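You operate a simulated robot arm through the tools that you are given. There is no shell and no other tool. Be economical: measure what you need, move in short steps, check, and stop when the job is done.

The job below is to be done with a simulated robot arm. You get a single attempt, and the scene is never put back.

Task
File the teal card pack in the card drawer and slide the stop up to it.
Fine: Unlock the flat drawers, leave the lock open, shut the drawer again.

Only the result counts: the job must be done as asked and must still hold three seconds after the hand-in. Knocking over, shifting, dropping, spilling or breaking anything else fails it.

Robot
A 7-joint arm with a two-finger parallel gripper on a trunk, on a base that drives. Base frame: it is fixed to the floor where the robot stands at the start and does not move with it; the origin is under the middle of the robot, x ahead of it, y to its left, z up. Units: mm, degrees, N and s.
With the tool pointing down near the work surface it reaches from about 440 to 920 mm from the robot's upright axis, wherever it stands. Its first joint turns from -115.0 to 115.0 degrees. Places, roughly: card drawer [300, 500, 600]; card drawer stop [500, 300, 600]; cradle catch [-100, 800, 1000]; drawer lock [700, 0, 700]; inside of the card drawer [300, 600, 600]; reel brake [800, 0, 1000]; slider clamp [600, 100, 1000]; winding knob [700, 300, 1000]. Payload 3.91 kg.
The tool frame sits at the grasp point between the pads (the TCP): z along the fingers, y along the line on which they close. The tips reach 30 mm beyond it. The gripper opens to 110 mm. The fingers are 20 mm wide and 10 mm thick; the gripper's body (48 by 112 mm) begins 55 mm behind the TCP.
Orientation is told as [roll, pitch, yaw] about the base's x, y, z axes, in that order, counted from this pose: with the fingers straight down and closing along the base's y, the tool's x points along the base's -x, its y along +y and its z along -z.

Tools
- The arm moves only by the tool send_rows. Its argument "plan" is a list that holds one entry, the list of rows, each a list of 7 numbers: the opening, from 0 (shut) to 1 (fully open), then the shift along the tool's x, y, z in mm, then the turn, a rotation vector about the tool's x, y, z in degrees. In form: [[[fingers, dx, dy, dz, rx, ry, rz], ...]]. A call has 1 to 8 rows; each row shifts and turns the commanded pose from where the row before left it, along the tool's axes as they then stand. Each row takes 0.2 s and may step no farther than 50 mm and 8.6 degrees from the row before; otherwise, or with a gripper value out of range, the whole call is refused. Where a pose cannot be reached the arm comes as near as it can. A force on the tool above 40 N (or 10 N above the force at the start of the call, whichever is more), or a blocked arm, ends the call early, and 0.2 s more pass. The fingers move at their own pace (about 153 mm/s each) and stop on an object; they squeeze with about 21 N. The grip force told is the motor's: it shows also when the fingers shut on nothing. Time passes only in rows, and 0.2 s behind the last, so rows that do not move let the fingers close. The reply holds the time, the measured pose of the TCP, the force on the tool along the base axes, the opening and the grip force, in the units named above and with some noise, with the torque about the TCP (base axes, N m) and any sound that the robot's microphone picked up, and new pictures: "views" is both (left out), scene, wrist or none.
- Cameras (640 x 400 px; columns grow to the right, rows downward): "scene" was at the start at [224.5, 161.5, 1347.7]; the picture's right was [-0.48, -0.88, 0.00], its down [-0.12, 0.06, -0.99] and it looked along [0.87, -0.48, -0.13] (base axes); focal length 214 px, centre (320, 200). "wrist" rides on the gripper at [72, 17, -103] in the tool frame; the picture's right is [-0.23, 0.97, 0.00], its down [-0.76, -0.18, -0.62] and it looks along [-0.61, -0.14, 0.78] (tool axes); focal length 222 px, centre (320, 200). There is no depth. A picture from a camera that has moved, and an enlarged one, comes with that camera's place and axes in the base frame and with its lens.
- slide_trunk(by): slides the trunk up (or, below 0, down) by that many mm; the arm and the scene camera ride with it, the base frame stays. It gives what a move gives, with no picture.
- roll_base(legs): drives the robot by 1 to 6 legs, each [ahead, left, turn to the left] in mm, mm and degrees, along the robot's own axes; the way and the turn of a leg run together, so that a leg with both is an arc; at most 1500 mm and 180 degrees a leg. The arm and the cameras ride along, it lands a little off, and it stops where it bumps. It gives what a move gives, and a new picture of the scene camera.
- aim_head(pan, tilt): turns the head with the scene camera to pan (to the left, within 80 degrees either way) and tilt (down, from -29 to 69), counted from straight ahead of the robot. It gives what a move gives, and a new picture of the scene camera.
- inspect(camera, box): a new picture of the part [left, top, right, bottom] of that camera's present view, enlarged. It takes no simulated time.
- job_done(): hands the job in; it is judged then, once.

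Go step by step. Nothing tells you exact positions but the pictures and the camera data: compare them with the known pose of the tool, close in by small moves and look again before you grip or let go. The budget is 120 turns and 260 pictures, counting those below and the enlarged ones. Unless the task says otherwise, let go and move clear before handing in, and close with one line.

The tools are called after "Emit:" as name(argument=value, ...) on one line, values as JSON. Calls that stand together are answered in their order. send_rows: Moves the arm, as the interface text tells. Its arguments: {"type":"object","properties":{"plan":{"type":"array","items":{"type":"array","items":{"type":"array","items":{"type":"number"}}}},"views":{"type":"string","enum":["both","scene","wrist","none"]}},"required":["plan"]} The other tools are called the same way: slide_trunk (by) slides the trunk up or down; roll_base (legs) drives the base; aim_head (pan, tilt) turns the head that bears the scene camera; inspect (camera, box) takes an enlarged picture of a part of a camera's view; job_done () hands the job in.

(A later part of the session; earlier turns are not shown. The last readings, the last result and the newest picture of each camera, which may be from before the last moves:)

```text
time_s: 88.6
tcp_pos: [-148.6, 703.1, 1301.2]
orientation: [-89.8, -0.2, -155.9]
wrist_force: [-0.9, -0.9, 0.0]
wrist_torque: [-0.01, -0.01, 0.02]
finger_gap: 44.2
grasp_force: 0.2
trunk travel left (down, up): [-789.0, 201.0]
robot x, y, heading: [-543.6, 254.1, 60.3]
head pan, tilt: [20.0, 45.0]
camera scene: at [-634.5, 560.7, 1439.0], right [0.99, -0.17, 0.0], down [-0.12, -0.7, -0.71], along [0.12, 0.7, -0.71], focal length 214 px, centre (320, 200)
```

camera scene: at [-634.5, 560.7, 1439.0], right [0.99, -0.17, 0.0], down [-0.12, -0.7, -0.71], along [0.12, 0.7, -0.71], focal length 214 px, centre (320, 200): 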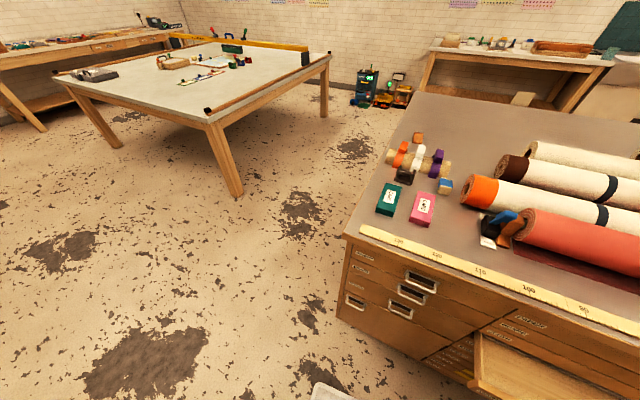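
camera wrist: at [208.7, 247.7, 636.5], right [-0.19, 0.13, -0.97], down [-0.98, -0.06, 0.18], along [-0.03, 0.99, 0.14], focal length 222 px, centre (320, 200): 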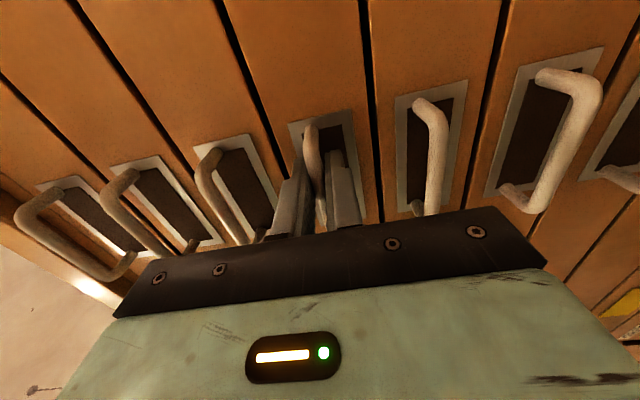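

The workspace is clear. I will rotate the tool to point straight down with its closing direction along the bench, at this safe height.

Emit:
send_rows(plan=[[[0.8, 0, 0, 0, -7.31, -1.96, -1.96], [0.8, 0, 0, 0, -7.31, -1.96, -1.96], [0.8, 0, 0, 0, -7.31, -1.96, -1.96], [0.8, 0, 0, 0, -7.31, -1.96, -1.96], [0.8, 0, 0, 0, -7.31, -1.96, -1.96], [0.8, 0, 0, 0, -7.31, -1.96, -1.96]]], views="none")

Emit:
send_rows(plan=[[[0.8, 0, 0, 0, -7.31, -1.96, -1.96], [0.8, 0, 0, 0, -7.31, -1.96, -1.96], [0.8, 0, 0, 0, -7.31, -1.96, -1.96], [0.8, 0, 0, 0, -7.31, -1.96, -1.96], [0.8, 0, 0, 0, -7.31, -1.96, -1.96], [0.8, 0, 0, 0, -7.31, -1.96, -1.96], [0.8, 0, 0, 0, 0, 0, 0]]], views="both")

```text
time_s: 90.0
tcp_pos: [-147.6, 702.6, 1302.5]
orientation: [-44.8, 6.0, -140.8]
wrist_force: [-0.3, -0.1, 0.2]
wrist_torque: [0.01, 0.01, 0.0]
finger_gap: 87.9
grasp_force: 0.1
trunk travel left (down, up): [-789.0, 201.0]
robot x, y, heading: [-541.6, 254.1, 60.3]
head pan, tilt: [20.0, 45.0]
```

```text
time_s: 91.6
tcp_pos: [-155.1, 699.0, 1323.7]
orientation: [-6.9, 4.9, -127.3]
wrist_force: [-1.5, 1.2, 0.0]
wrist_torque: [-0.02, -0.1, -0.01]
finger_gap: 88.0
grasp_force: 0.1
out of reach, approached as far as the arm can: row 5, 6
trunk travel left (down, up): [-789.0, 201.0]
robot x, y, heading: [-540.1, 254.6, 60.1]
head pan, tilt: [20.0, 45.0]
camera scene: at [-636.3, 561.2, 1438.7], right [0.99, -0.17, 0.0], down [-0.12, -0.7, -0.71], along [0.12, 0.7, -0.71], focal length 214 px, centre (320, 200)
camera wrist: at [-94.0, 733.4, 1430.8], right [0.64, -0.76, -0.14], down [-0.57, -0.59, 0.57], along [-0.51, -0.29, -0.81], focal length 222 px, centre (320, 200)
```

scene: 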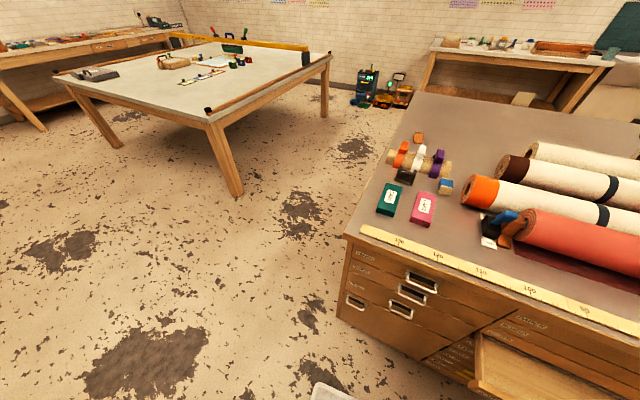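
wrist: 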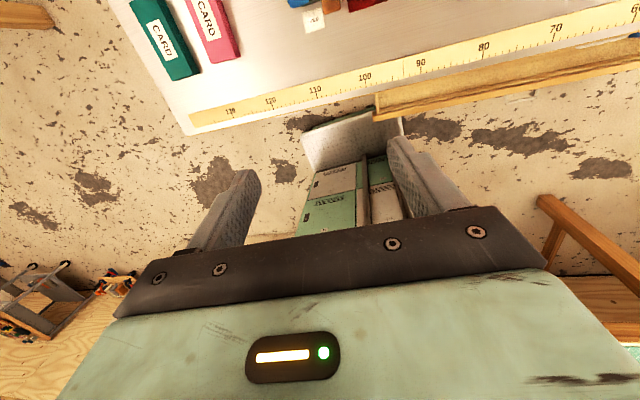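

The tool is nearly vertical (about 8° short, at a wrist limit here). I will move over toward the pack, where the reach is longer, and re-level there.

Emit:
send_rows(plan=[[[0.8, 18.3, -41, 0, 0, 0, 0], [0.8, 18.3, -41, 0, 0, 0, 0], [0.8, 18.3, -41, 0, 0, 0, 0], [0.8, 18.3, -41, 0, 0, 0, 0], [0.8, 18.3, -41, 0, 0, 0, 0], [0.8, 18.3, -41, 0, 0, 0, 0], [0.8, 18.3, -41, 0, 0, 0, 0], [0.8, 18.3, -41, 0, 0, 0, 0]]], views="none")

Emit:
slide_trunk(by=-150)

Emit:
inspect(camera="wrist", box=[0, 0, 640, 400])

```text
time_s: 93.4
tcp_pos: [-356.2, 881.3, 1377.9]
orientation: [-7.1, 4.9, -127.5]
wrist_force: [-0.5, 0.4, -0.3]
wrist_torque: [0.01, 0.0, -0.02]
finger_gap: 87.9
grasp_force: 0.0
out of reach, approached as far as the arm can: row 4, 5, 6, 7, 8
trunk travel left (down, up): [-789.0, 201.0]
robot x, y, heading: [-543.5, 253.0, 60.5]
head pan, tilt: [20.0, 45.0]
```

```text
time_s: 95.2
tcp_pos: [-356.9, 880.9, 1227.0]
orientation: [-7.2, 4.9, -127.5]
wrist_force: [-0.2, -0.6, -0.1]
wrist_torque: [0.01, 0.0, -0.01]
finger_gap: 87.9
grasp_force: 0.0
trunk travel left (down, up): [-639.0, 351.0]
robot x, y, heading: [-542.4, 251.4, 60.3]
head pan, tilt: [20.0, 45.0]
```

```text
1.00 times, centred on (320, 200) of wrist
camera zoom: at [-295.4, 915.0, 1333.7], right [0.64, -0.76, -0.14], down [-0.57, -0.59, 0.57], along [-0.52, -0.28, -0.81], focal length 222 px, centre (320, 200)
```

zoom: 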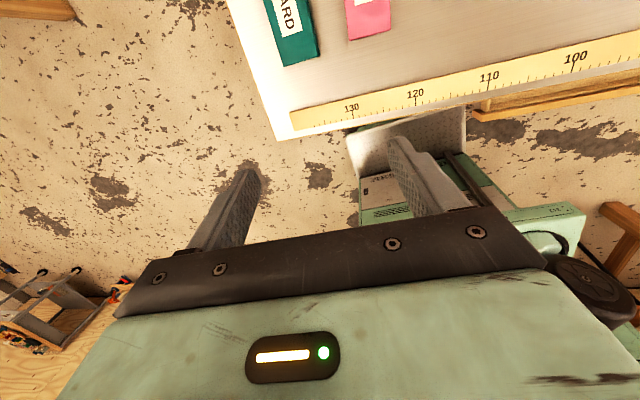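

The camera faces backward and the last wrist joint is near its end, so I will unroll the tool 180° about its axis; it then looks outward as at the start.

Emit:
send_rows(plan=[[[0.8, 0, 0, 0, 0, 0, 8.5], [0.8, 0, 0, 0, 0, 0, 8.5], [0.8, 0, 0, 0, 0, 0, 8.5], [0.8, 0, 0, 0, 0, 0, 8.5], [0.8, 0, 0, 0, 0, 0, 8.5], [0.8, 0, 0, 0, 0, 0, 8.5], [0.8, 0, 0, 0, 0, 0, 8.5], [0.8, 0, 0, 0, 0, 0, 8.5]]], views="none")

Emit:
send_rows(plan=[[[0.8, 0, 0, 0, 0, 0, 8.5], [0.8, 0, 0, 0, 0, 0, 8.5], [0.8, 0, 0, 0, 0, 0, 8.5], [0.8, 0, 0, 0, 0, 0, 8.5], [0.8, 0, 0, 0, 0, 0, 8.5], [0.8, 0, 0, 0, 0, 0, 8.5], [0.8, 0, 0, 0, 0, 0, 8.5], [0.8, 0, 0, 0, 0, 0, 8.5]]], views="none")

Emit:
send_rows(plan=[[[0.8, 0, 0, 0, 0, 0, 8.5], [0.8, 0, 0, 0, 0, 0, 8.5], [0.8, 0, 0, 0, 0, 0, 8.5], [0.8, 0, 0, 0, 0, 0, 8.5], [0.8, 0, 0, 0, 0, 0, 8.5], [0.8, 0, 0, 0, 0, 0, 0]]], views="both")

```text
time_s: 97.0
tcp_pos: [-356.8, 881.3, 1227.4]
orientation: [-7.1, -4.7, 164.9]
wrist_force: [0.3, -0.1, -0.2]
wrist_torque: [-0.02, 0.03, -0.02]
finger_gap: 88.0
grasp_force: 0.1
trunk travel left (down, up): [-639.0, 351.0]
robot x, y, heading: [-540.7, 253.0, 60.7]
head pan, tilt: [20.0, 45.0]
```

```text
time_s: 98.8
tcp_pos: [-355.2, 881.4, 1227.1]
orientation: [1.7, -8.5, 96.7]
wrist_force: [0.3, 0.0, 0.2]
wrist_torque: [0.02, -0.05, 0.01]
finger_gap: 87.9
grasp_force: 0.1
trunk travel left (down, up): [-639.0, 351.0]
robot x, y, heading: [-540.8, 252.8, 60.5]
head pan, tilt: [20.0, 45.0]
```

```text
time_s: 100.2
tcp_pos: [-211.7, 774.0, 1191.5]
orientation: [7.8, -5.4, 55.0]
wrist_force: [0.7, 0.1, -0.2]
wrist_torque: [0.0, 0.0, -0.01]
finger_gap: 87.9
grasp_force: 0.2
out of reach, approached as far as the arm can: row 2, 3, 4, 5
trunk travel left (down, up): [-639.0, 351.0]
robot x, y, heading: [-543.3, 256.5, 60.4]
head pan, tilt: [20.0, 45.0]
camera scene: at [-634.6, 560.7, 1289.0], right [0.99, -0.17, 0.0], down [-0.12, -0.7, -0.71], along [0.12, 0.7, -0.71], focal length 214 px, centre (320, 200)
camera wrist: at [-260.6, 710.2, 1289.4], right [-0.67, 0.73, 0.15], down [0.62, 0.43, 0.66], along [0.42, 0.54, -0.73], focal length 222 px, centre (320, 200)
```

scene: 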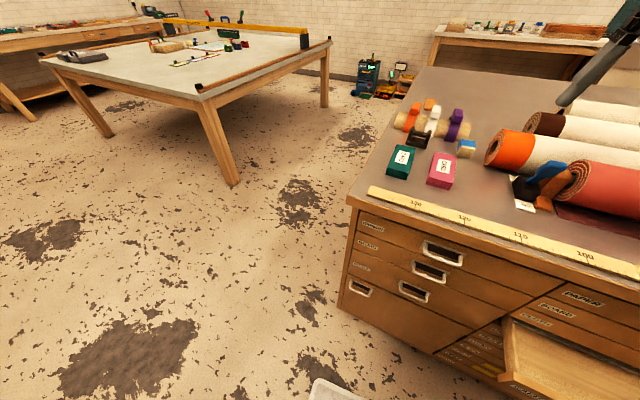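
wrist: 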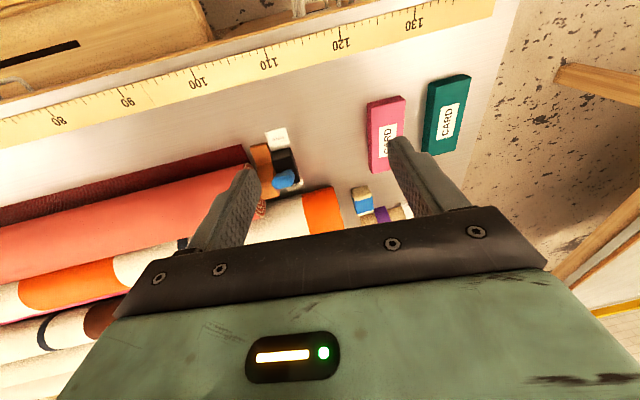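

The tool now faces outward again, with the teal pack at about (-332, 1011). I will level the tool and move above the pack.

Emit:
send_rows(plan=[[[0.8, 0, 0, 20, 3.9, 2.7, 0.5], [0.8, 0, 0, 20, 3.9, 2.7, 0.5], [0.8, -20.5, 38.5, 10, 0, 0, 0], [0.8, -20.5, 38.5, 10, 0, 0, 0], [0.8, -20.5, 38.5, 10, 0, 0, 0], [0.8, -20.5, 38.5, 10, 0, 0, 0], [0.8, -20.5, 38.5, 10, 0, 0, 0], [0.8, -20.5, 38.5, 10, 0, 0, 0]]], views="wrist")

```text
time_s: 102.0
tcp_pos: [-158.3, 748.8, 1120.4]
orientation: [-0.6, 0.3, 53.6]
wrist_force: [-0.4, -0.4, -0.1]
wrist_torque: [-0.02, -0.01, 0.0]
finger_gap: 88.0
grasp_force: 0.0
out of reach, approached as far as the arm can: row 1, 2, 3, 4, 5, 6, 7, 8
trunk travel left (down, up): [-639.0, 351.0]
robot x, y, heading: [-542.5, 256.7, 60.5]
head pan, tilt: [20.0, 45.0]
camera wrist: at [-216.6, 702.0, 1224.5], right [-0.65, 0.76, -0.01], down [0.59, 0.51, 0.62], along [0.48, 0.4, -0.78], focal length 222 px, centre (320, 200)
```

wrist: 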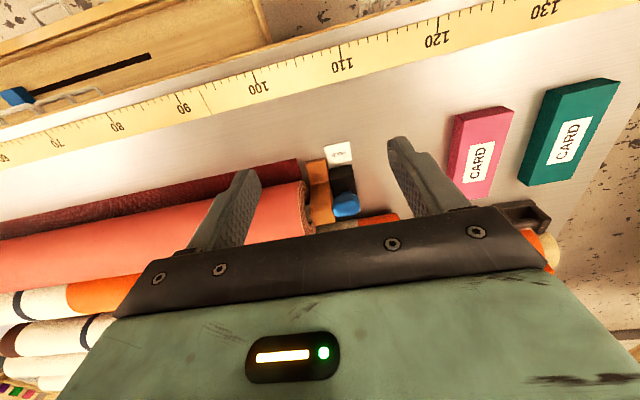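

The arm does not follow to the left in this posture, so I will carry the tool over the pack by driving the base (about 142 ahead, 281 left), slightly raised.

Emit:
slide_trunk(by=60)

Emit:
roll_base(legs=[[0, 281, 0], [142, 0, 0]])

Emit:
inspect(camera="wrist", box=[0, 0, 640, 400])

```text
time_s: 103.0
tcp_pos: [-159.4, 747.3, 1179.3]
orientation: [-0.5, 0.3, 53.6]
wrist_force: [-0.4, 0.1, 0.3]
wrist_torque: [-0.04, 0.01, 0.0]
finger_gap: 88.1
grasp_force: 0.0
trunk travel left (down, up): [-699.0, 291.0]
robot x, y, heading: [-540.0, 254.4, 60.3]
head pan, tilt: [20.0, 45.0]
```

```text
time_s: 105.9
tcp_pos: [-328.8, 1010.8, 1181.0]
orientation: [-0.5, 0.3, 53.5]
wrist_force: [0.1, -0.4, 1.3]
wrist_torque: [0.02, 0.0, 0.0]
finger_gap: 88.2
grasp_force: 0.1
trunk travel left (down, up): [-699.0, 291.0]
robot x, y, heading: [-710.8, 518.4, 60.2]
head pan, tilt: [20.0, 45.0]
camera scene: at [-805.4, 823.4, 1349.0], right [0.99, -0.17, 0.0], down [-0.12, -0.7, -0.71], along [0.12, 0.7, -0.71], focal length 214 px, centre (320, 200)
```

scene: 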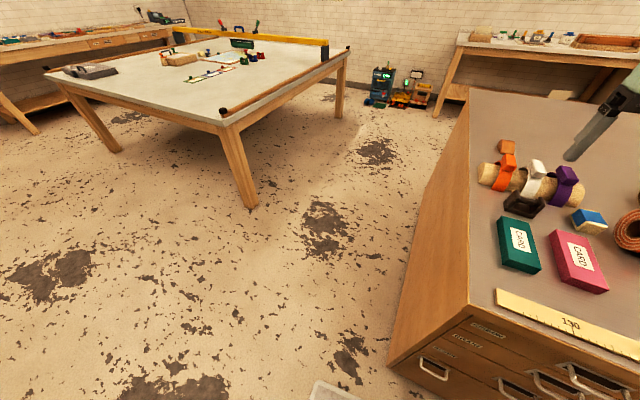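

```text
1.00 times, centred on (320, 200) of wrist
camera zoom: at [-387.2, 963.8, 1284.6], right [-0.65, 0.76, -0.01], down [0.59, 0.51, 0.62], along [0.48, 0.4, -0.78], focal length 222 px, centre (320, 200)
```

zoom: 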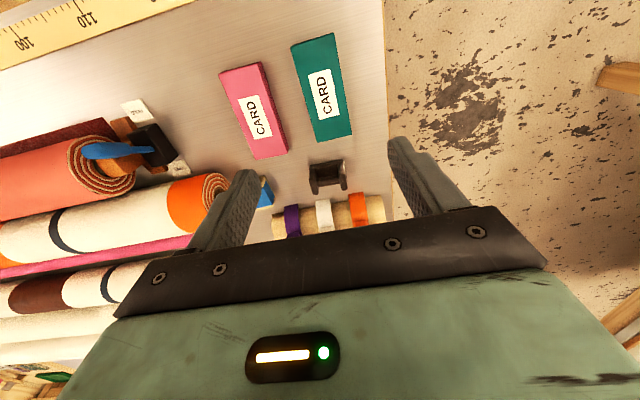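

The tool is above the pack area. Zooming to measure the pack precisely.

Emit:
inspect(camera="wrist", box=[240, 20, 400, 120])

Emit:
inspect(camera="wrist", box=[240, 80, 400, 180])

```text
4.00 times, centred on (320, 70) of wrist
camera zoom: at [-387.2, 963.8, 1284.6], right [-0.65, 0.76, -0.01], down [0.59, 0.51, 0.62], along [0.48, 0.4, -0.78], focal length 888 px, centre (320, 720)
```

zoom: 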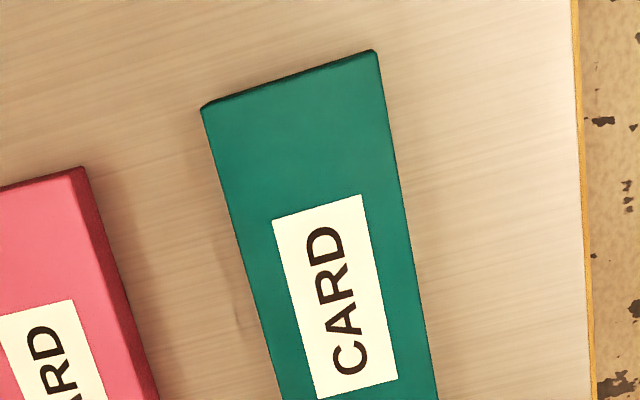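

```text
4.00 times, centred on (320, 130) of wrist
camera zoom: at [-387.2, 963.8, 1284.6], right [-0.65, 0.76, -0.01], down [0.59, 0.51, 0.62], along [0.48, 0.4, -0.78], focal length 888 px, centre (320, 480)
```

zoom: 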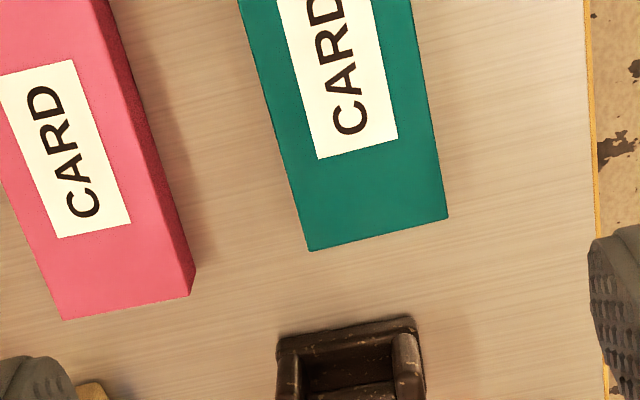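

Pack top centre computes to (-329, 1018), 56 × 130 mm, axis at 54.8°. I will do a small test move down with the small correction, checking the arm follows.

Emit:
send_rows(plan=[[[0.8, -5, 4, 20, 0, 0, -1], [0.8, 0, 0, 20, 0, 0, 0], [0.8, 0, 0, 0, 0, 0, 0]]], views="none")

```text
time_s: 106.7
tcp_pos: [-340.2, 1005.9, 1145.7]
orientation: [-0.5, 0.0, 54.5]
wrist_force: [0.3, -0.3, -0.1]
wrist_torque: [-0.03, 0.0, 0.03]
finger_gap: 88.1
grasp_force: 0.1
out of reach, approached as far as the arm can: row 1, 2
trunk travel left (down, up): [-699.0, 291.0]
robot x, y, heading: [-713.0, 516.1, 60.4]
head pan, tilt: [20.0, 45.0]
```

The posture is at a limit again, so I will use the base for lateral correction and the trunk to lower.

Emit:
roll_base(legs=[[16, -4, 0]])

Emit:
slide_trunk(by=-110)

Emit:
inspect(camera="wrist", box=[0, 0, 640, 400])

```text
time_s: 107.5
tcp_pos: [-328.0, 1016.7, 1146.7]
orientation: [-0.4, 0.1, 54.5]
wrist_force: [0.2, -0.3, -0.2]
wrist_torque: [-0.01, 0.01, 0.0]
finger_gap: 88.1
grasp_force: 0.0
trunk travel left (down, up): [-699.0, 291.0]
robot x, y, heading: [-703.3, 527.5, 60.3]
head pan, tilt: [20.0, 45.0]
camera scene: at [-793.8, 835.4, 1349.0], right [0.99, -0.17, 0.0], down [-0.12, -0.7, -0.71], along [0.12, 0.7, -0.71], focal length 214 px, centre (320, 200)
```

scene: 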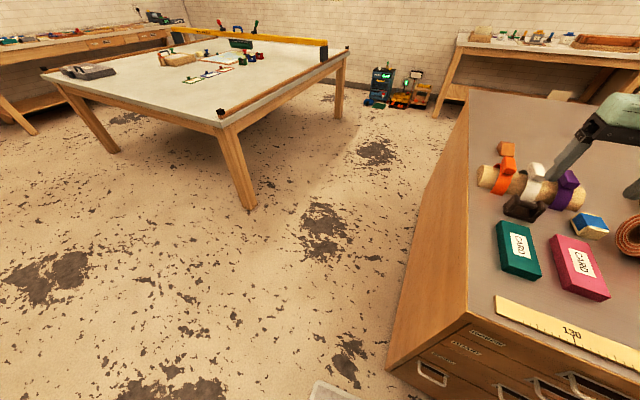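

```text
time_s: 108.9
tcp_pos: [-327.8, 1016.4, 1036.2]
orientation: [-0.4, 0.1, 54.5]
wrist_force: [0.6, 0.9, -0.3]
wrist_torque: [0.02, -0.04, -0.01]
finger_gap: 88.1
grasp_force: 0.0
trunk travel left (down, up): [-589.0, 401.0]
robot x, y, heading: [-703.5, 529.7, 60.0]
head pan, tilt: [20.0, 45.0]
```

```text
1.00 times, centred on (320, 200) of wrist
camera zoom: at [-385.9, 969.2, 1140.0], right [-0.66, 0.75, -0.01], down [0.58, 0.52, 0.62], along [0.47, 0.41, -0.78], focal length 222 px, centre (320, 200)
```

zoom: 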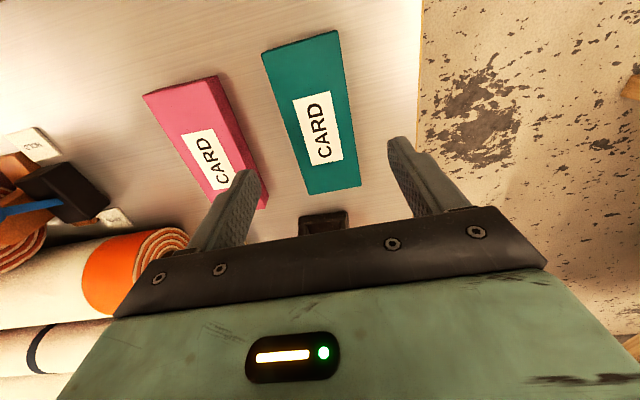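

The tool axis sits right over the pack centre. I will lower the trunk 68 mm and close on it.

Emit:
slide_trunk(by=-68)

Emit:
inspect(camera="wrist", box=[160, 80, 480, 280])

```text
time_s: 109.9
tcp_pos: [-328.2, 1016.0, 969.1]
orientation: [-0.5, 0.1, 54.5]
wrist_force: [0.2, -1.6, 0.1]
wrist_torque: [0.04, -0.01, 0.0]
finger_gap: 88.2
grasp_force: 0.1
trunk travel left (down, up): [-521.0, 469.0]
robot x, y, heading: [-702.0, 526.9, 60.3]
head pan, tilt: [20.0, 45.0]
```

```text
2.00 times, centred on (320, 180) of wrist
camera zoom: at [-385.9, 969.2, 1072.0], right [-0.66, 0.75, -0.01], down [0.58, 0.52, 0.62], along [0.47, 0.41, -0.78], focal length 444 px, centre (320, 240)
```

zoom: 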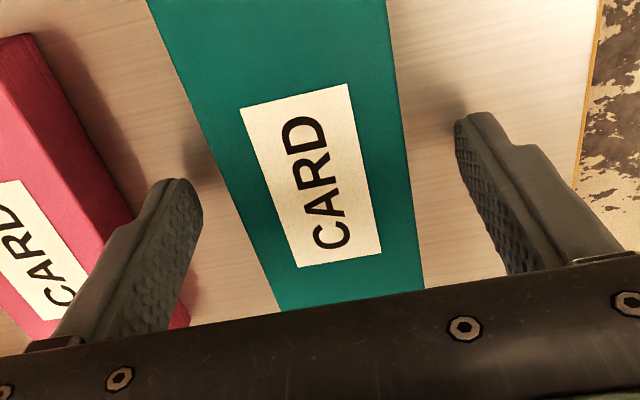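

Fingers straddle the pack, clear of the pink one. Closing.

Emit:
send_rows(plan=[[[0.4, 0, 0, 0, 0, 0, 0], [0.4, 0, 0, 0, 0, 0, 0], [0.4, 0, 0, 0, 0, 0, 0]]], views="wrist")

```text
time_s: 110.7
tcp_pos: [-328.6, 1016.2, 967.9]
orientation: [-0.4, 0.0, 54.4]
wrist_force: [0.0, 0.0, 1.0]
wrist_torque: [-0.04, -0.02, 0.03]
finger_gap: 55.6
grasp_force: 20.5
trunk travel left (down, up): [-521.0, 469.0]
robot x, y, heading: [-704.6, 527.2, 60.1]
head pan, tilt: [20.0, 45.0]
camera wrist: at [-385.9, 969.1, 1072.0], right [-0.66, 0.75, -0.01], down [0.58, 0.52, 0.62], along [0.47, 0.41, -0.78], focal length 222 px, centre (320, 200)
```

wrist: 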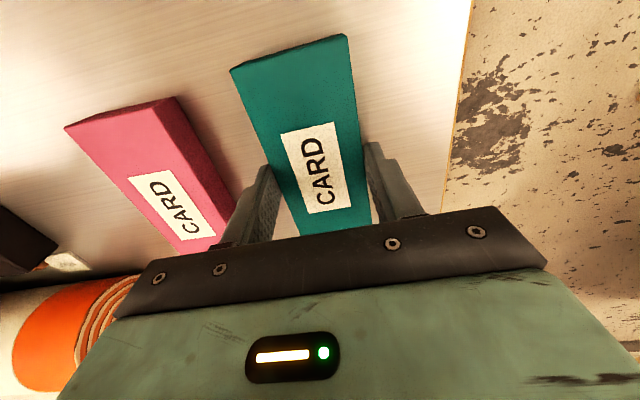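

The pack is held, but the drawer is not open far enough to lower it in safely. I will set it down where it is (it has not moved), and first pull the drawer further.

Emit:
send_rows(plan=[[[0.8, 0, 0, 0, 0, 0, 0], [0.8, 0, 0, 0, 0, 0, 0], [0.8, 0, 0, 0, 0, 0, 0]]], views="none")

Emit:
slide_trunk(by=180)

Emit:
inspect(camera="wrist", box=[0, 0, 640, 400])

```text
time_s: 111.5
tcp_pos: [-328.3, 1015.9, 968.3]
orientation: [-0.6, 0.1, 54.5]
wrist_force: [0.1, -0.3, -0.2]
wrist_torque: [-0.01, 0.02, -0.01]
finger_gap: 88.0
grasp_force: 0.1
trunk travel left (down, up): [-521.0, 469.0]
robot x, y, heading: [-700.4, 530.5, 60.2]
head pan, tilt: [20.0, 45.0]
```

```text
time_s: 113.5
tcp_pos: [-328.6, 1016.5, 1148.6]
orientation: [-0.4, 0.0, 54.5]
wrist_force: [0.0, 0.3, 0.8]
wrist_torque: [0.0, 0.02, -0.02]
finger_gap: 88.0
grasp_force: 0.0
trunk travel left (down, up): [-701.0, 289.0]
robot x, y, heading: [-696.9, 531.0, 60.0]
head pan, tilt: [20.0, 45.0]
```

```text
1.00 times, centred on (320, 200) of wrist
camera zoom: at [-385.9, 969.2, 1252.0], right [-0.66, 0.75, -0.01], down [0.58, 0.52, 0.62], along [0.47, 0.41, -0.78], focal length 222 px, centre (320, 200)
```

zoom: 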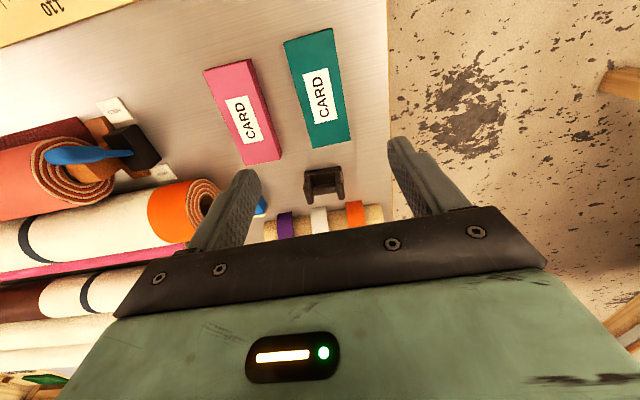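

The pack stands undisturbed. I will drive back along the bench to stand in front of the open drawer.

Emit:
roll_base(legs=[[-240, 0, 0], [-61, -636, -6]])

```text
time_s: 118.5
tcp_pos: [108.8, 369.7, 1148.0]
orientation: [-0.5, 0.1, 48.8]
wrist_force: [-0.8, -0.4, 0.6]
wrist_torque: [-0.02, 0.04, -0.02]
finger_gap: 88.1
grasp_force: 0.1
trunk travel left (down, up): [-701.0, 289.0]
robot x, y, heading: [-307.9, -81.0, 54.3]
head pan, tilt: [20.0, 45.0]
camera scene: at [-373.4, 235.9, 1351.0], right [0.96, -0.27, 0.0], down [-0.19, -0.68, -0.71], along [0.19, 0.68, -0.71], focal length 214 px, centre (320, 200)
```

scene: 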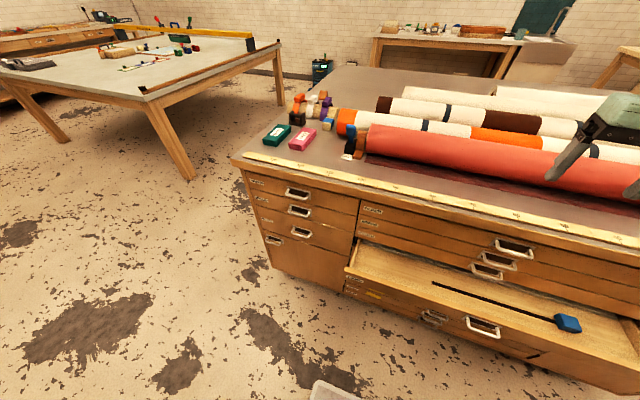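

I stand square to the bench in front of the drawer. I will aim the head to measure the drawer, slot and stop.

Emit:
aim_head(pan=-5, tilt=45)

Emit:
inspect(camera="scene", box=[160, 200, 480, 400])

```text
time_s: 119.4
tcp_pos: [108.3, 369.2, 1148.9]
orientation: [-0.5, 0.1, 48.8]
wrist_force: [0.0, 0.6, 1.1]
wrist_torque: [0.02, -0.01, 0.02]
finger_gap: 88.0
grasp_force: 0.1
trunk travel left (down, up): [-701.0, 289.0]
robot x, y, heading: [-311.7, -77.6, 54.4]
head pan, tilt: [-5.0, 45.0]
camera scene: at [-342.5, 219.4, 1351.0], right [0.76, -0.65, 0.0], down [-0.46, -0.54, -0.71], along [0.46, 0.54, -0.71], focal length 214 px, centre (320, 200)
```

scene: 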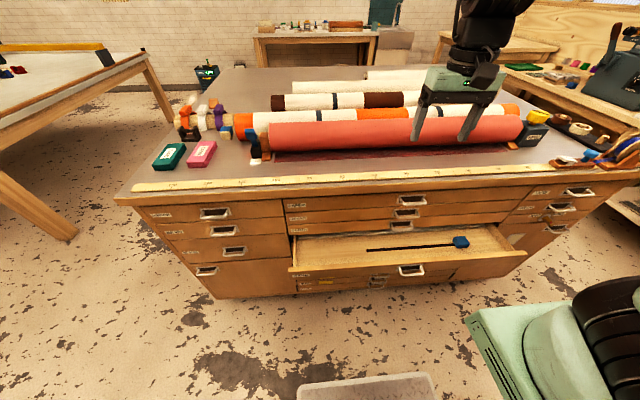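

```text
2.00 times, centred on (320, 300) of scene
camera zoom: at [-342.5, 219.4, 1351.0], right [0.76, -0.65, 0.0], down [-0.46, -0.54, -0.71], along [0.46, 0.54, -0.71], focal length 429 px, centre (320, 0)
```

zoom: 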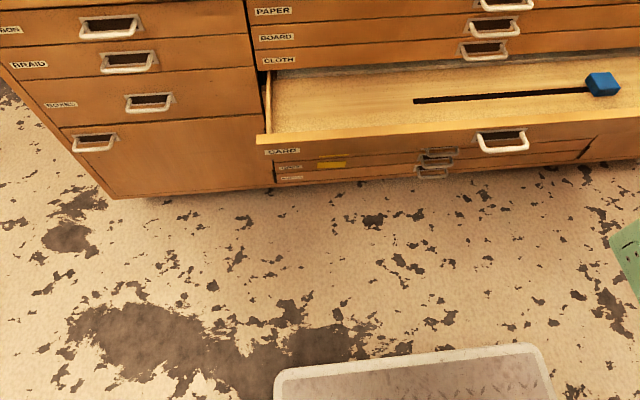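

Measured: panel at n ≈ 323-340 with its top near z = 680; slot line at n ≈ 408 from e ≈ -194, stop at e ≈ 171. I will turn the tool so the fingers close across the front panel.

Emit:
send_rows(plan=[[[0.6, 0, 0, 0, 0, 0, -8.6], [0.6, 0, 0, 0, 0, 0, -8.6], [0.6, 0, 0, 0, 0, 0, -8.6], [0.6, 0, 0, 0, 0, 0, -8.6], [0.6, 0, 0, 0, 0, 0, -8.6], [0.6, 0, 0, 0, 0, 0, -8.6], [0.6, 0, 0, 0, 0, 0, -8.6], [0.6, 0, 0, 0, 0, 0, -8.6]]], views="none")

Emit:
send_rows(plan=[[[0.6, 0, 0, 0, 0, 0, -8.6], [0.6, 0, 0, 0, 0, 0, -8.6], [0.6, 0, 0, 0, 0, 0, -8.6], [0.6, 0, 0, 20, 0, 0, 0], [0.6, 0, 0, 20, 0, 0, 0], [0.6, 0, 0, 0, 0, 0, 0]]], views="scene")

```text
time_s: 121.2
tcp_pos: [108.0, 368.7, 1149.0]
orientation: [-0.1, 0.5, 117.7]
wrist_force: [0.8, 0.8, 0.3]
wrist_torque: [-0.05, -0.06, -0.01]
finger_gap: 65.9
grasp_force: 0.1
trunk travel left (down, up): [-701.0, 289.0]
robot x, y, heading: [-312.4, -77.9, 54.7]
head pan, tilt: [-5.0, 45.0]
```

```text
time_s: 122.6
tcp_pos: [96.4, 358.9, 1116.4]
orientation: [0.1, 0.4, 143.4]
wrist_force: [0.0, 1.0, -0.6]
wrist_torque: [0.02, 0.0, 0.01]
finger_gap: 65.9
grasp_force: 0.2
out of reach, approached as far as the arm can: row 4, 5
trunk travel left (down, up): [-701.0, 289.0]
robot x, y, heading: [-315.7, -79.4, 54.3]
head pan, tilt: [-5.0, 45.0]
camera scene: at [-342.4, 219.4, 1351.0], right [0.76, -0.65, 0.0], down [-0.46, -0.54, -0.71], along [0.46, 0.54, -0.71], focal length 214 px, centre (320, 200)
```

scene: 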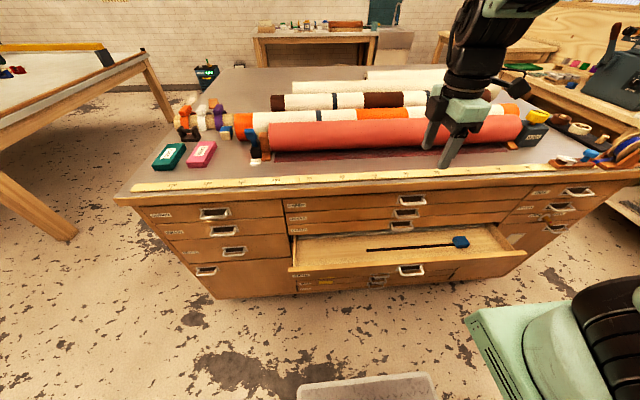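

Height is best handled with the trunk, since this posture resists going lower. I will shift the base left 47 mm, nudge the arm 16 mm toward me, then lower the trunk.

Emit:
roll_base(legs=[[0, 47, 0]])

Emit:
send_rows(plan=[[[0.6, 0, 16, -10, 0, 0, 0], [0.6, 0, 0, 0, 0, 0, 0]]], views="none")

Emit:
slide_trunk(by=-320)

Emit:
inspect(camera="scene", box=[240, 100, 560, 300])

Emit:
inspect(camera="wrist", box=[0, 0, 640, 400])

```text
time_s: 123.5
tcp_pos: [58.9, 386.6, 1115.5]
orientation: [0.0, 0.5, 143.2]
wrist_force: [0.2, -0.5, 0.2]
wrist_torque: [0.0, -0.01, -0.03]
finger_gap: 66.0
grasp_force: 0.0
trunk travel left (down, up): [-701.0, 289.0]
robot x, y, heading: [-351.3, -45.9, 54.3]
head pan, tilt: [-5.0, 45.0]
camera scene: at [-381.1, 247.4, 1351.0], right [0.76, -0.65, 0.0], down [-0.46, -0.54, -0.71], along [0.46, 0.54, -0.71], focal length 214 px, centre (320, 200)
```

scene: 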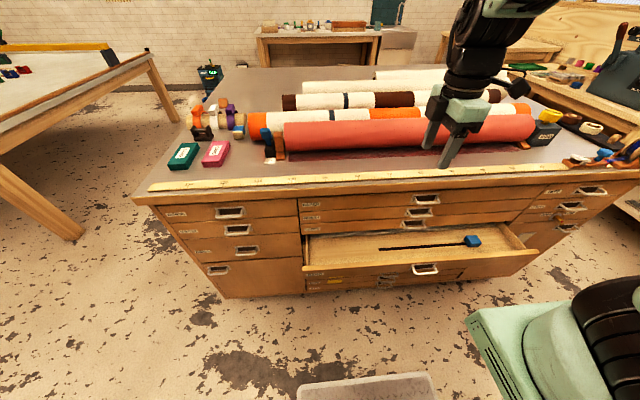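

```text
time_s: 124.1
tcp_pos: [49.7, 374.3, 1125.8]
orientation: [0.1, 0.6, 143.3]
wrist_force: [0.7, -0.6, 0.1]
wrist_torque: [0.0, -0.03, -0.01]
finger_gap: 66.0
grasp_force: 0.1
trunk travel left (down, up): [-701.0, 289.0]
robot x, y, heading: [-349.9, -52.4, 54.5]
head pan, tilt: [-5.0, 45.0]
```

```text
time_s: 127.3
tcp_pos: [50.2, 372.9, 806.5]
orientation: [0.1, 0.4, 143.4]
wrist_force: [-0.7, 0.5, -0.6]
wrist_torque: [0.01, -0.01, -0.02]
finger_gap: 65.9
grasp_force: 0.1
trunk travel left (down, up): [-381.0, 609.0]
robot x, y, heading: [-354.2, -46.7, 54.4]
head pan, tilt: [-5.0, 45.0]
```

```text
2.00 times, centred on (400, 200) of scene
camera zoom: at [-381.1, 247.3, 1031.0], right [0.76, -0.65, 0.0], down [-0.46, -0.54, -0.71], along [0.46, 0.54, -0.71], focal length 429 px, centre (160, 200)
```

zoom: 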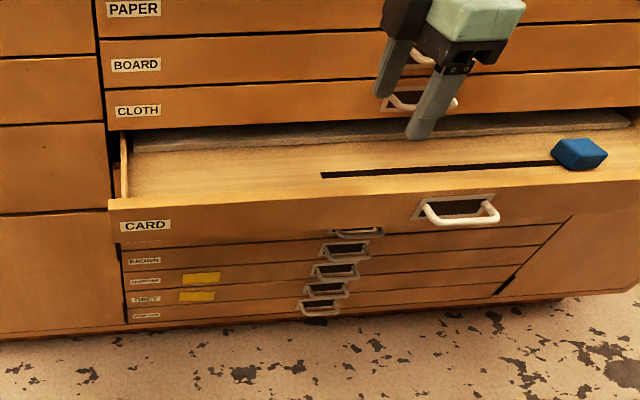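

```text
1.00 times, centred on (320, 200) of wrist
camera zoom: at [95.3, 318.5, 910.5], right [-0.76, -0.65, 0.0], down [-0.51, 0.6, 0.62], along [-0.4, 0.47, -0.79], focal length 222 px, centre (320, 200)
```

zoom: 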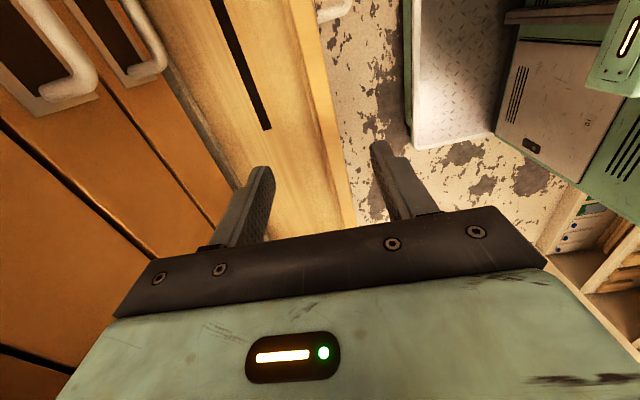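

The front panel lies right between the fingers. I will lower 108 mm and close on the panel.

Emit:
slide_trunk(by=-108)

Emit:
inspect(camera="wrist", box=[160, 60, 480, 260])

Emit:
send_rows(plan=[[[0, 0, 0, 0, 0, 0, 0], [0, 0, 0, 0, 0, 0, 0], [0, 0, 0, 0, 0, 0, 0]]], views="wrist")

```text
time_s: 128.7
tcp_pos: [48.4, 372.9, 696.9]
orientation: [0.1, 0.5, 143.4]
wrist_force: [-0.2, 0.7, 0.2]
wrist_torque: [-0.01, 0.01, 0.03]
finger_gap: 66.2
grasp_force: 0.1
trunk travel left (down, up): [-273.0, 717.0]
robot x, y, heading: [-352.8, -51.9, 54.4]
head pan, tilt: [-5.0, 45.0]
```

```text
2.00 times, centred on (320, 160) of wrist
camera zoom: at [95.3, 318.5, 802.5], right [-0.76, -0.65, 0.0], down [-0.51, 0.6, 0.62], along [-0.4, 0.47, -0.79], focal length 444 px, centre (320, 280)
```

zoom: 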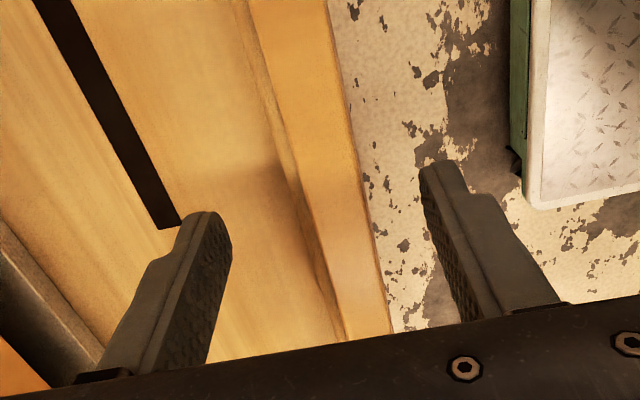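

```text
time_s: 129.5
tcp_pos: [50.6, 373.1, 697.7]
orientation: [0.1, 0.6, 143.4]
wrist_force: [1.9, 1.2, -2.5]
wrist_torque: [0.18, -0.23, 1.03]
finger_gap: 17.7
grasp_force: 44.7
trunk travel left (down, up): [-273.0, 717.0]
robot x, y, heading: [-348.6, -52.5, 54.5]
head pan, tilt: [-5.0, 45.0]
camera wrist: at [95.3, 318.8, 802.5], right [-0.76, -0.65, 0.0], down [-0.51, 0.6, 0.62], along [-0.4, 0.47, -0.79], focal length 222 px, centre (320, 200)
```

wrist: 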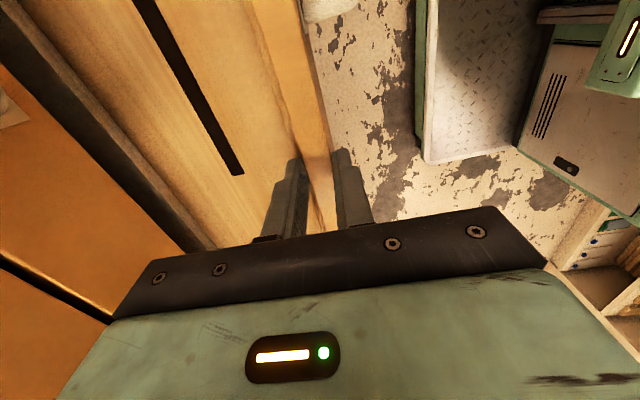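

The panel is gripped. I will pull it toward me about 110 mm with the arm.

Emit:
send_rows(plan=[[[0, 0, 10, 0, 0, 0, 0], [0, 0, 14, 0, 0, 0, 0], [0, 0, 14, 0, 0, 0, 0], [0, 0, 14, 0, 0, 0, 0], [0, 0, 14, 0, 0, 0, 0], [0, 0, 14, 0, 0, 0, 0], [0, 0, 14, 0, 0, 0, 0], [0, 0, 14, 0, 0, 0, 0]]], views="scene")

```text
time_s: 131.3
tcp_pos: [-11.2, 289.1, 698.3]
orientation: [-0.1, 0.4, 143.3]
wrist_force: [22.9, -15.7, 22.8]
wrist_torque: [-0.94, -1.06, 0.97]
finger_gap: 17.9
grasp_force: 44.7
out of reach, approached as far as the arm can: row 8
trunk travel left (down, up): [-273.0, 717.0]
robot x, y, heading: [-350.8, -48.1, 54.5]
head pan, tilt: [-5.0, 45.0]
camera scene: at [-380.8, 246.7, 924.0], right [0.76, -0.65, 0.0], down [-0.46, -0.54, -0.71], along [0.46, 0.54, -0.71], focal length 214 px, centre (320, 200)
```

scene: 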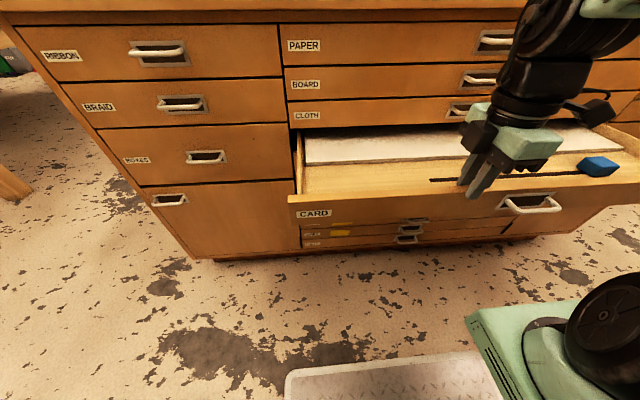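

The drawer is now open about 250 mm, showing a stack of white card at the back. I will let go, rise and look in.

Emit:
send_rows(plan=[[[0.6, 0, 0, 0, 0, 0, 0], [0.6, 0, 0, 0, 0, 0, 0], [0.6, 0, 0, 0, 0, 0, 0]]], views="none")

Emit:
slide_trunk(by=400)

Emit:
aim_head(pan=-15, tilt=50)

Emit:
inspect(camera="scene", box=[200, 140, 520, 340])

Emit:
inspect(camera="wrist", box=[0, 0, 640, 400])

```text
time_s: 132.1
tcp_pos: [-14.8, 290.5, 695.9]
orientation: [0.2, 0.2, 143.3]
wrist_force: [0.1, -0.5, 0.3]
wrist_torque: [0.0, -0.01, 0.0]
finger_gap: 66.0
grasp_force: 0.0
trunk travel left (down, up): [-273.0, 717.0]
robot x, y, heading: [-352.2, -50.0, 54.8]
head pan, tilt: [-5.0, 45.0]
```

```text
time_s: 135.9
tcp_pos: [-13.8, 289.4, 1097.0]
orientation: [0.3, 0.3, 143.3]
wrist_force: [-0.2, 0.7, -0.4]
wrist_torque: [-0.01, 0.03, 0.01]
finger_gap: 65.7
grasp_force: 0.1
trunk travel left (down, up): [-673.0, 317.0]
robot x, y, heading: [-349.2, -52.7, 54.3]
head pan, tilt: [-5.0, 45.0]
```

```text
time_s: 136.6
tcp_pos: [-13.2, 289.9, 1097.0]
orientation: [0.1, 0.3, 143.4]
wrist_force: [0.5, -0.4, -0.1]
wrist_torque: [0.01, -0.01, 0.01]
finger_gap: 66.1
grasp_force: 0.0
trunk travel left (down, up): [-673.0, 317.0]
robot x, y, heading: [-349.8, -50.6, 54.6]
head pan, tilt: [-15.0, 50.0]
camera scene: at [-374.5, 234.5, 1316.1], right [0.64, -0.77, 0.0], down [-0.59, -0.49, -0.64], along [0.5, 0.41, -0.77], focal length 214 px, centre (320, 200)
```

scene: 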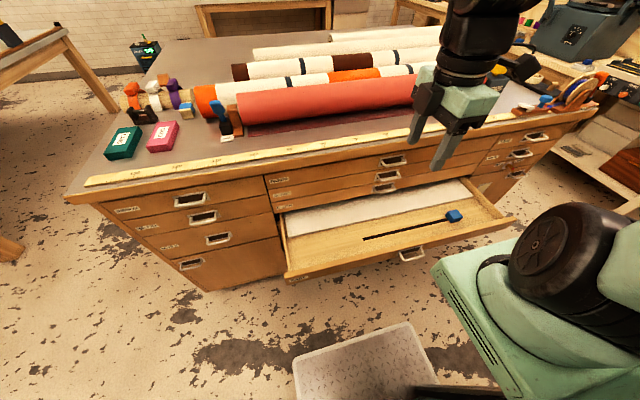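

```text
2.00 times, centred on (360, 240) of scene
camera zoom: at [-374.5, 234.5, 1316.1], right [0.64, -0.77, 0.0], down [-0.59, -0.49, -0.64], along [0.5, 0.41, -0.77], focal length 429 px, centre (240, 120)
```

zoom: 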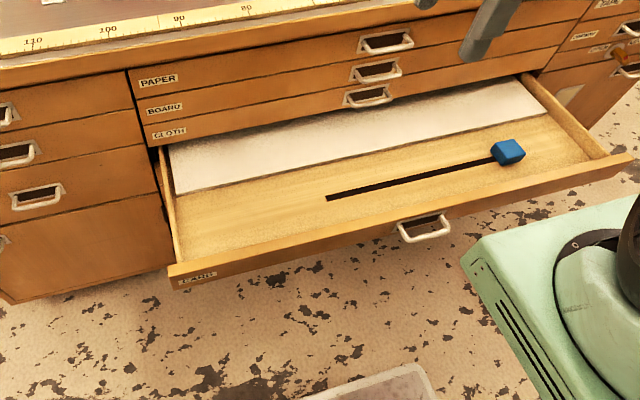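

```text
1.00 times, centred on (320, 200) of wrist
camera zoom: at [32.6, 234.5, 1199.9], right [-0.76, -0.65, 0.0], down [-0.51, 0.6, 0.62], along [-0.4, 0.47, -0.79], focal length 222 px, centre (320, 200)
```

zoom: 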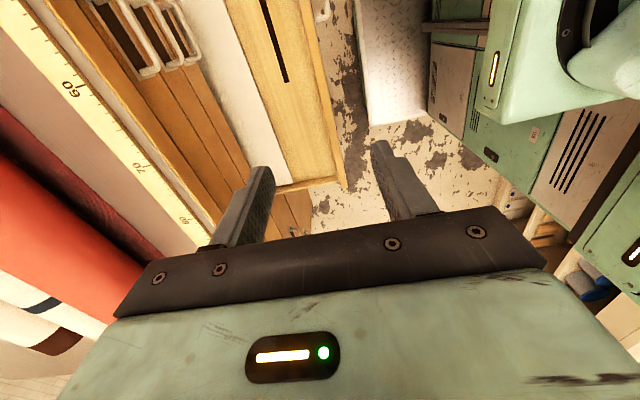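

The front strip (between panel and the white stack) is about 144 mm deep with the slot at n ≈ 307. I plan to lay the pack lengthwise there, with its right end at about e = -80. First I rotate the tool back for picking up the pack.

Emit:
send_rows(plan=[[[0.8, 0, -40, 0, 0, 0, 0], [0.8, 0, -40, 0, 0, 0, 0], [0.8, 0, -40, 0, 0, 0, 8.6], [0.8, 0, 0, 0, 0, 0, 8.6], [0.8, 0, 0, 0, 0, 0, 8.6], [0.8, 0, 0, 0, 0, 0, 8.6], [0.8, 0, 0, 0, 0, 0, 8.6], [0.8, 0, 0, 0, 0, 0, 8.6]]], views="none")

Emit:
send_rows(plan=[[[0.8, 0, 0, 0, 0, 0, 8.6], [0.8, 0, 0, 0, 0, 0, 8.6], [0.8, 0, 0, 0, 0, 0, 8.6], [0.8, 0, 0, 0, 0, 0, 7.5], [0.8, 0, 0, 0, 0, 0, 0]]], views="none")

```text
time_s: 138.4
tcp_pos: [59.5, 385.7, 1095.0]
orientation: [-0.2, 0.4, 91.5]
wrist_force: [0.4, 0.1, 0.8]
wrist_torque: [0.0, -0.02, 0.02]
finger_gap: 87.8
grasp_force: 0.1
trunk travel left (down, up): [-673.0, 317.0]
robot x, y, heading: [-355.6, -49.2, 54.4]
head pan, tilt: [-15.0, 50.0]
```

```text
time_s: 139.6
tcp_pos: [56.8, 386.4, 1094.6]
orientation: [-0.2, 0.2, 58.5]
wrist_force: [-0.2, 0.9, -0.2]
wrist_torque: [-0.03, 0.01, 0.01]
finger_gap: 88.0
grasp_force: 0.1
trunk travel left (down, up): [-673.0, 317.0]
robot x, y, heading: [-352.3, -48.0, 54.5]
head pan, tilt: [-15.0, 50.0]
```

Tool is ready at yaw 58.5. I will raise a bit and drive so that the tool comes over the pack.

Emit:
slide_trunk(by=70)

Emit:
roll_base(legs=[[0, 681, 0], [290, 0, 0]])

Emit:
send_rows(plan=[[[0.8, 0, 0, 0, 0, 0, 3.7], [0.8, 0, 0, 0, 0, 0, 0]]], views="wrist")

```text
time_s: 140.7
tcp_pos: [58.2, 385.7, 1165.3]
orientation: [-0.1, 0.2, 58.4]
wrist_force: [-0.3, 0.8, 0.1]
wrist_torque: [-0.01, -0.01, 0.01]
finger_gap: 88.1
grasp_force: 0.0
trunk travel left (down, up): [-743.0, 247.0]
robot x, y, heading: [-350.6, -45.6, 54.4]
head pan, tilt: [-15.0, 50.0]
```

```text
time_s: 143.5
tcp_pos: [-341.4, 690.3, 1165.5]
orientation: [-0.2, 0.3, 61.5]
wrist_force: [0.2, -0.9, 0.2]
wrist_torque: [0.01, 0.0, -0.01]
finger_gap: 87.9
grasp_force: 0.1
trunk travel left (down, up): [-743.0, 247.0]
robot x, y, heading: [-726.4, 231.2, 57.6]
head pan, tilt: [-15.0, 50.0]
stopped in leg 1: the robot was blocked; the commanded pose is now the measured one
camera scene: at [-764.7, 515.8, 1386.1], right [0.68, -0.74, 0.0], down [-0.56, -0.52, -0.64], along [0.47, 0.43, -0.77], focal length 214 px, centre (320, 200)
```

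scene: 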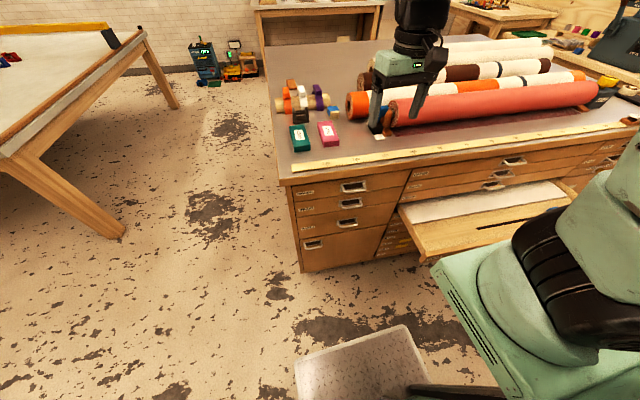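

```text
time_s: 144.1
tcp_pos: [-341.6, 690.1, 1165.8]
orientation: [-0.3, 0.2, 57.8]
wrist_force: [-0.9, -0.3, -0.2]
wrist_torque: [0.0, -0.02, 0.03]
finger_gap: 88.0
grasp_force: 0.0
trunk travel left (down, up): [-743.0, 247.0]
robot x, y, heading: [-724.9, 235.6, 57.7]
head pan, tilt: [-15.0, 50.0]
camera wrist: at [-395.8, 640.3, 1269.0], right [-0.7, 0.71, 0.0], down [0.55, 0.55, 0.62], along [0.45, 0.43, -0.78], focal length 222 px, centre (320, 200)
```

wrist: 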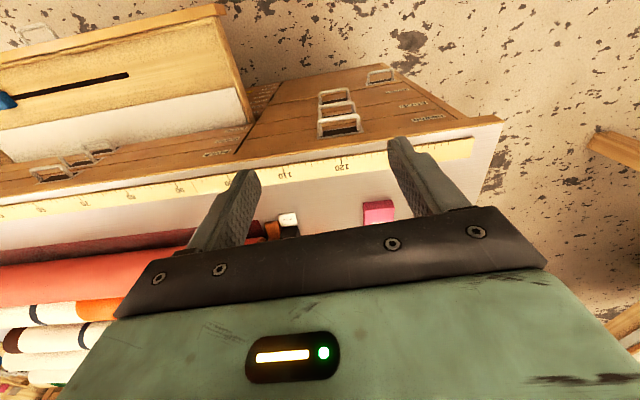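

Something at my left rear stopped the sideways leg. I will go ahead first, then left, as there is room closer to the bench.

Emit:
roll_base(legs=[[284, 0, 0], [0, 165, 0]])

Emit:
send_rows(plan=[[[0.8, 0, 0, 0, 0, 0, 3.0], [0.8, 0, 0, 0, 0, 0, 0]]], views="wrist")

```text
time_s: 147.1
tcp_pos: [-329.0, 1018.2, 1165.8]
orientation: [-0.3, 0.2, 57.8]
wrist_force: [0.5, 0.9, 0.4]
wrist_torque: [-0.02, 0.01, -0.03]
finger_gap: 88.2
grasp_force: 0.0
trunk travel left (down, up): [-743.0, 247.0]
robot x, y, heading: [-714.1, 561.5, 57.6]
head pan, tilt: [-15.0, 50.0]
camera scene: at [-752.0, 843.2, 1386.1], right [0.68, -0.74, 0.0], down [-0.56, -0.52, -0.64], along [0.47, 0.43, -0.77], focal length 214 px, centre (320, 200)
```

scene: 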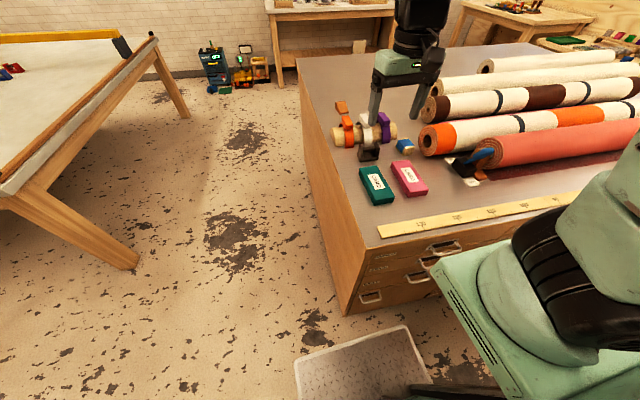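

```text
time_s: 147.7
tcp_pos: [-327.3, 1017.3, 1165.4]
orientation: [-0.4, 0.0, 54.7]
wrist_force: [0.1, -0.2, -0.6]
wrist_torque: [-0.01, -0.02, 0.02]
finger_gap: 88.0
grasp_force: 0.1
trunk travel left (down, up): [-743.0, 247.0]
robot x, y, heading: [-711.0, 561.0, 57.7]
head pan, tilt: [-15.0, 50.0]
camera wrist: at [-385.5, 970.0, 1268.9], right [-0.66, 0.75, 0.0], down [0.58, 0.52, 0.62], along [0.47, 0.41, -0.78], focal length 222 px, centre (320, 200)
```

wrist: 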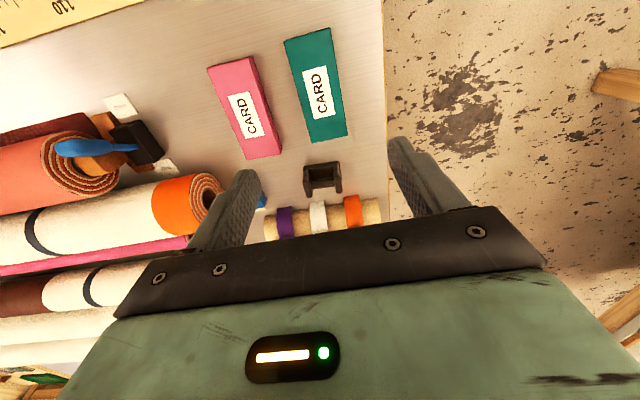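

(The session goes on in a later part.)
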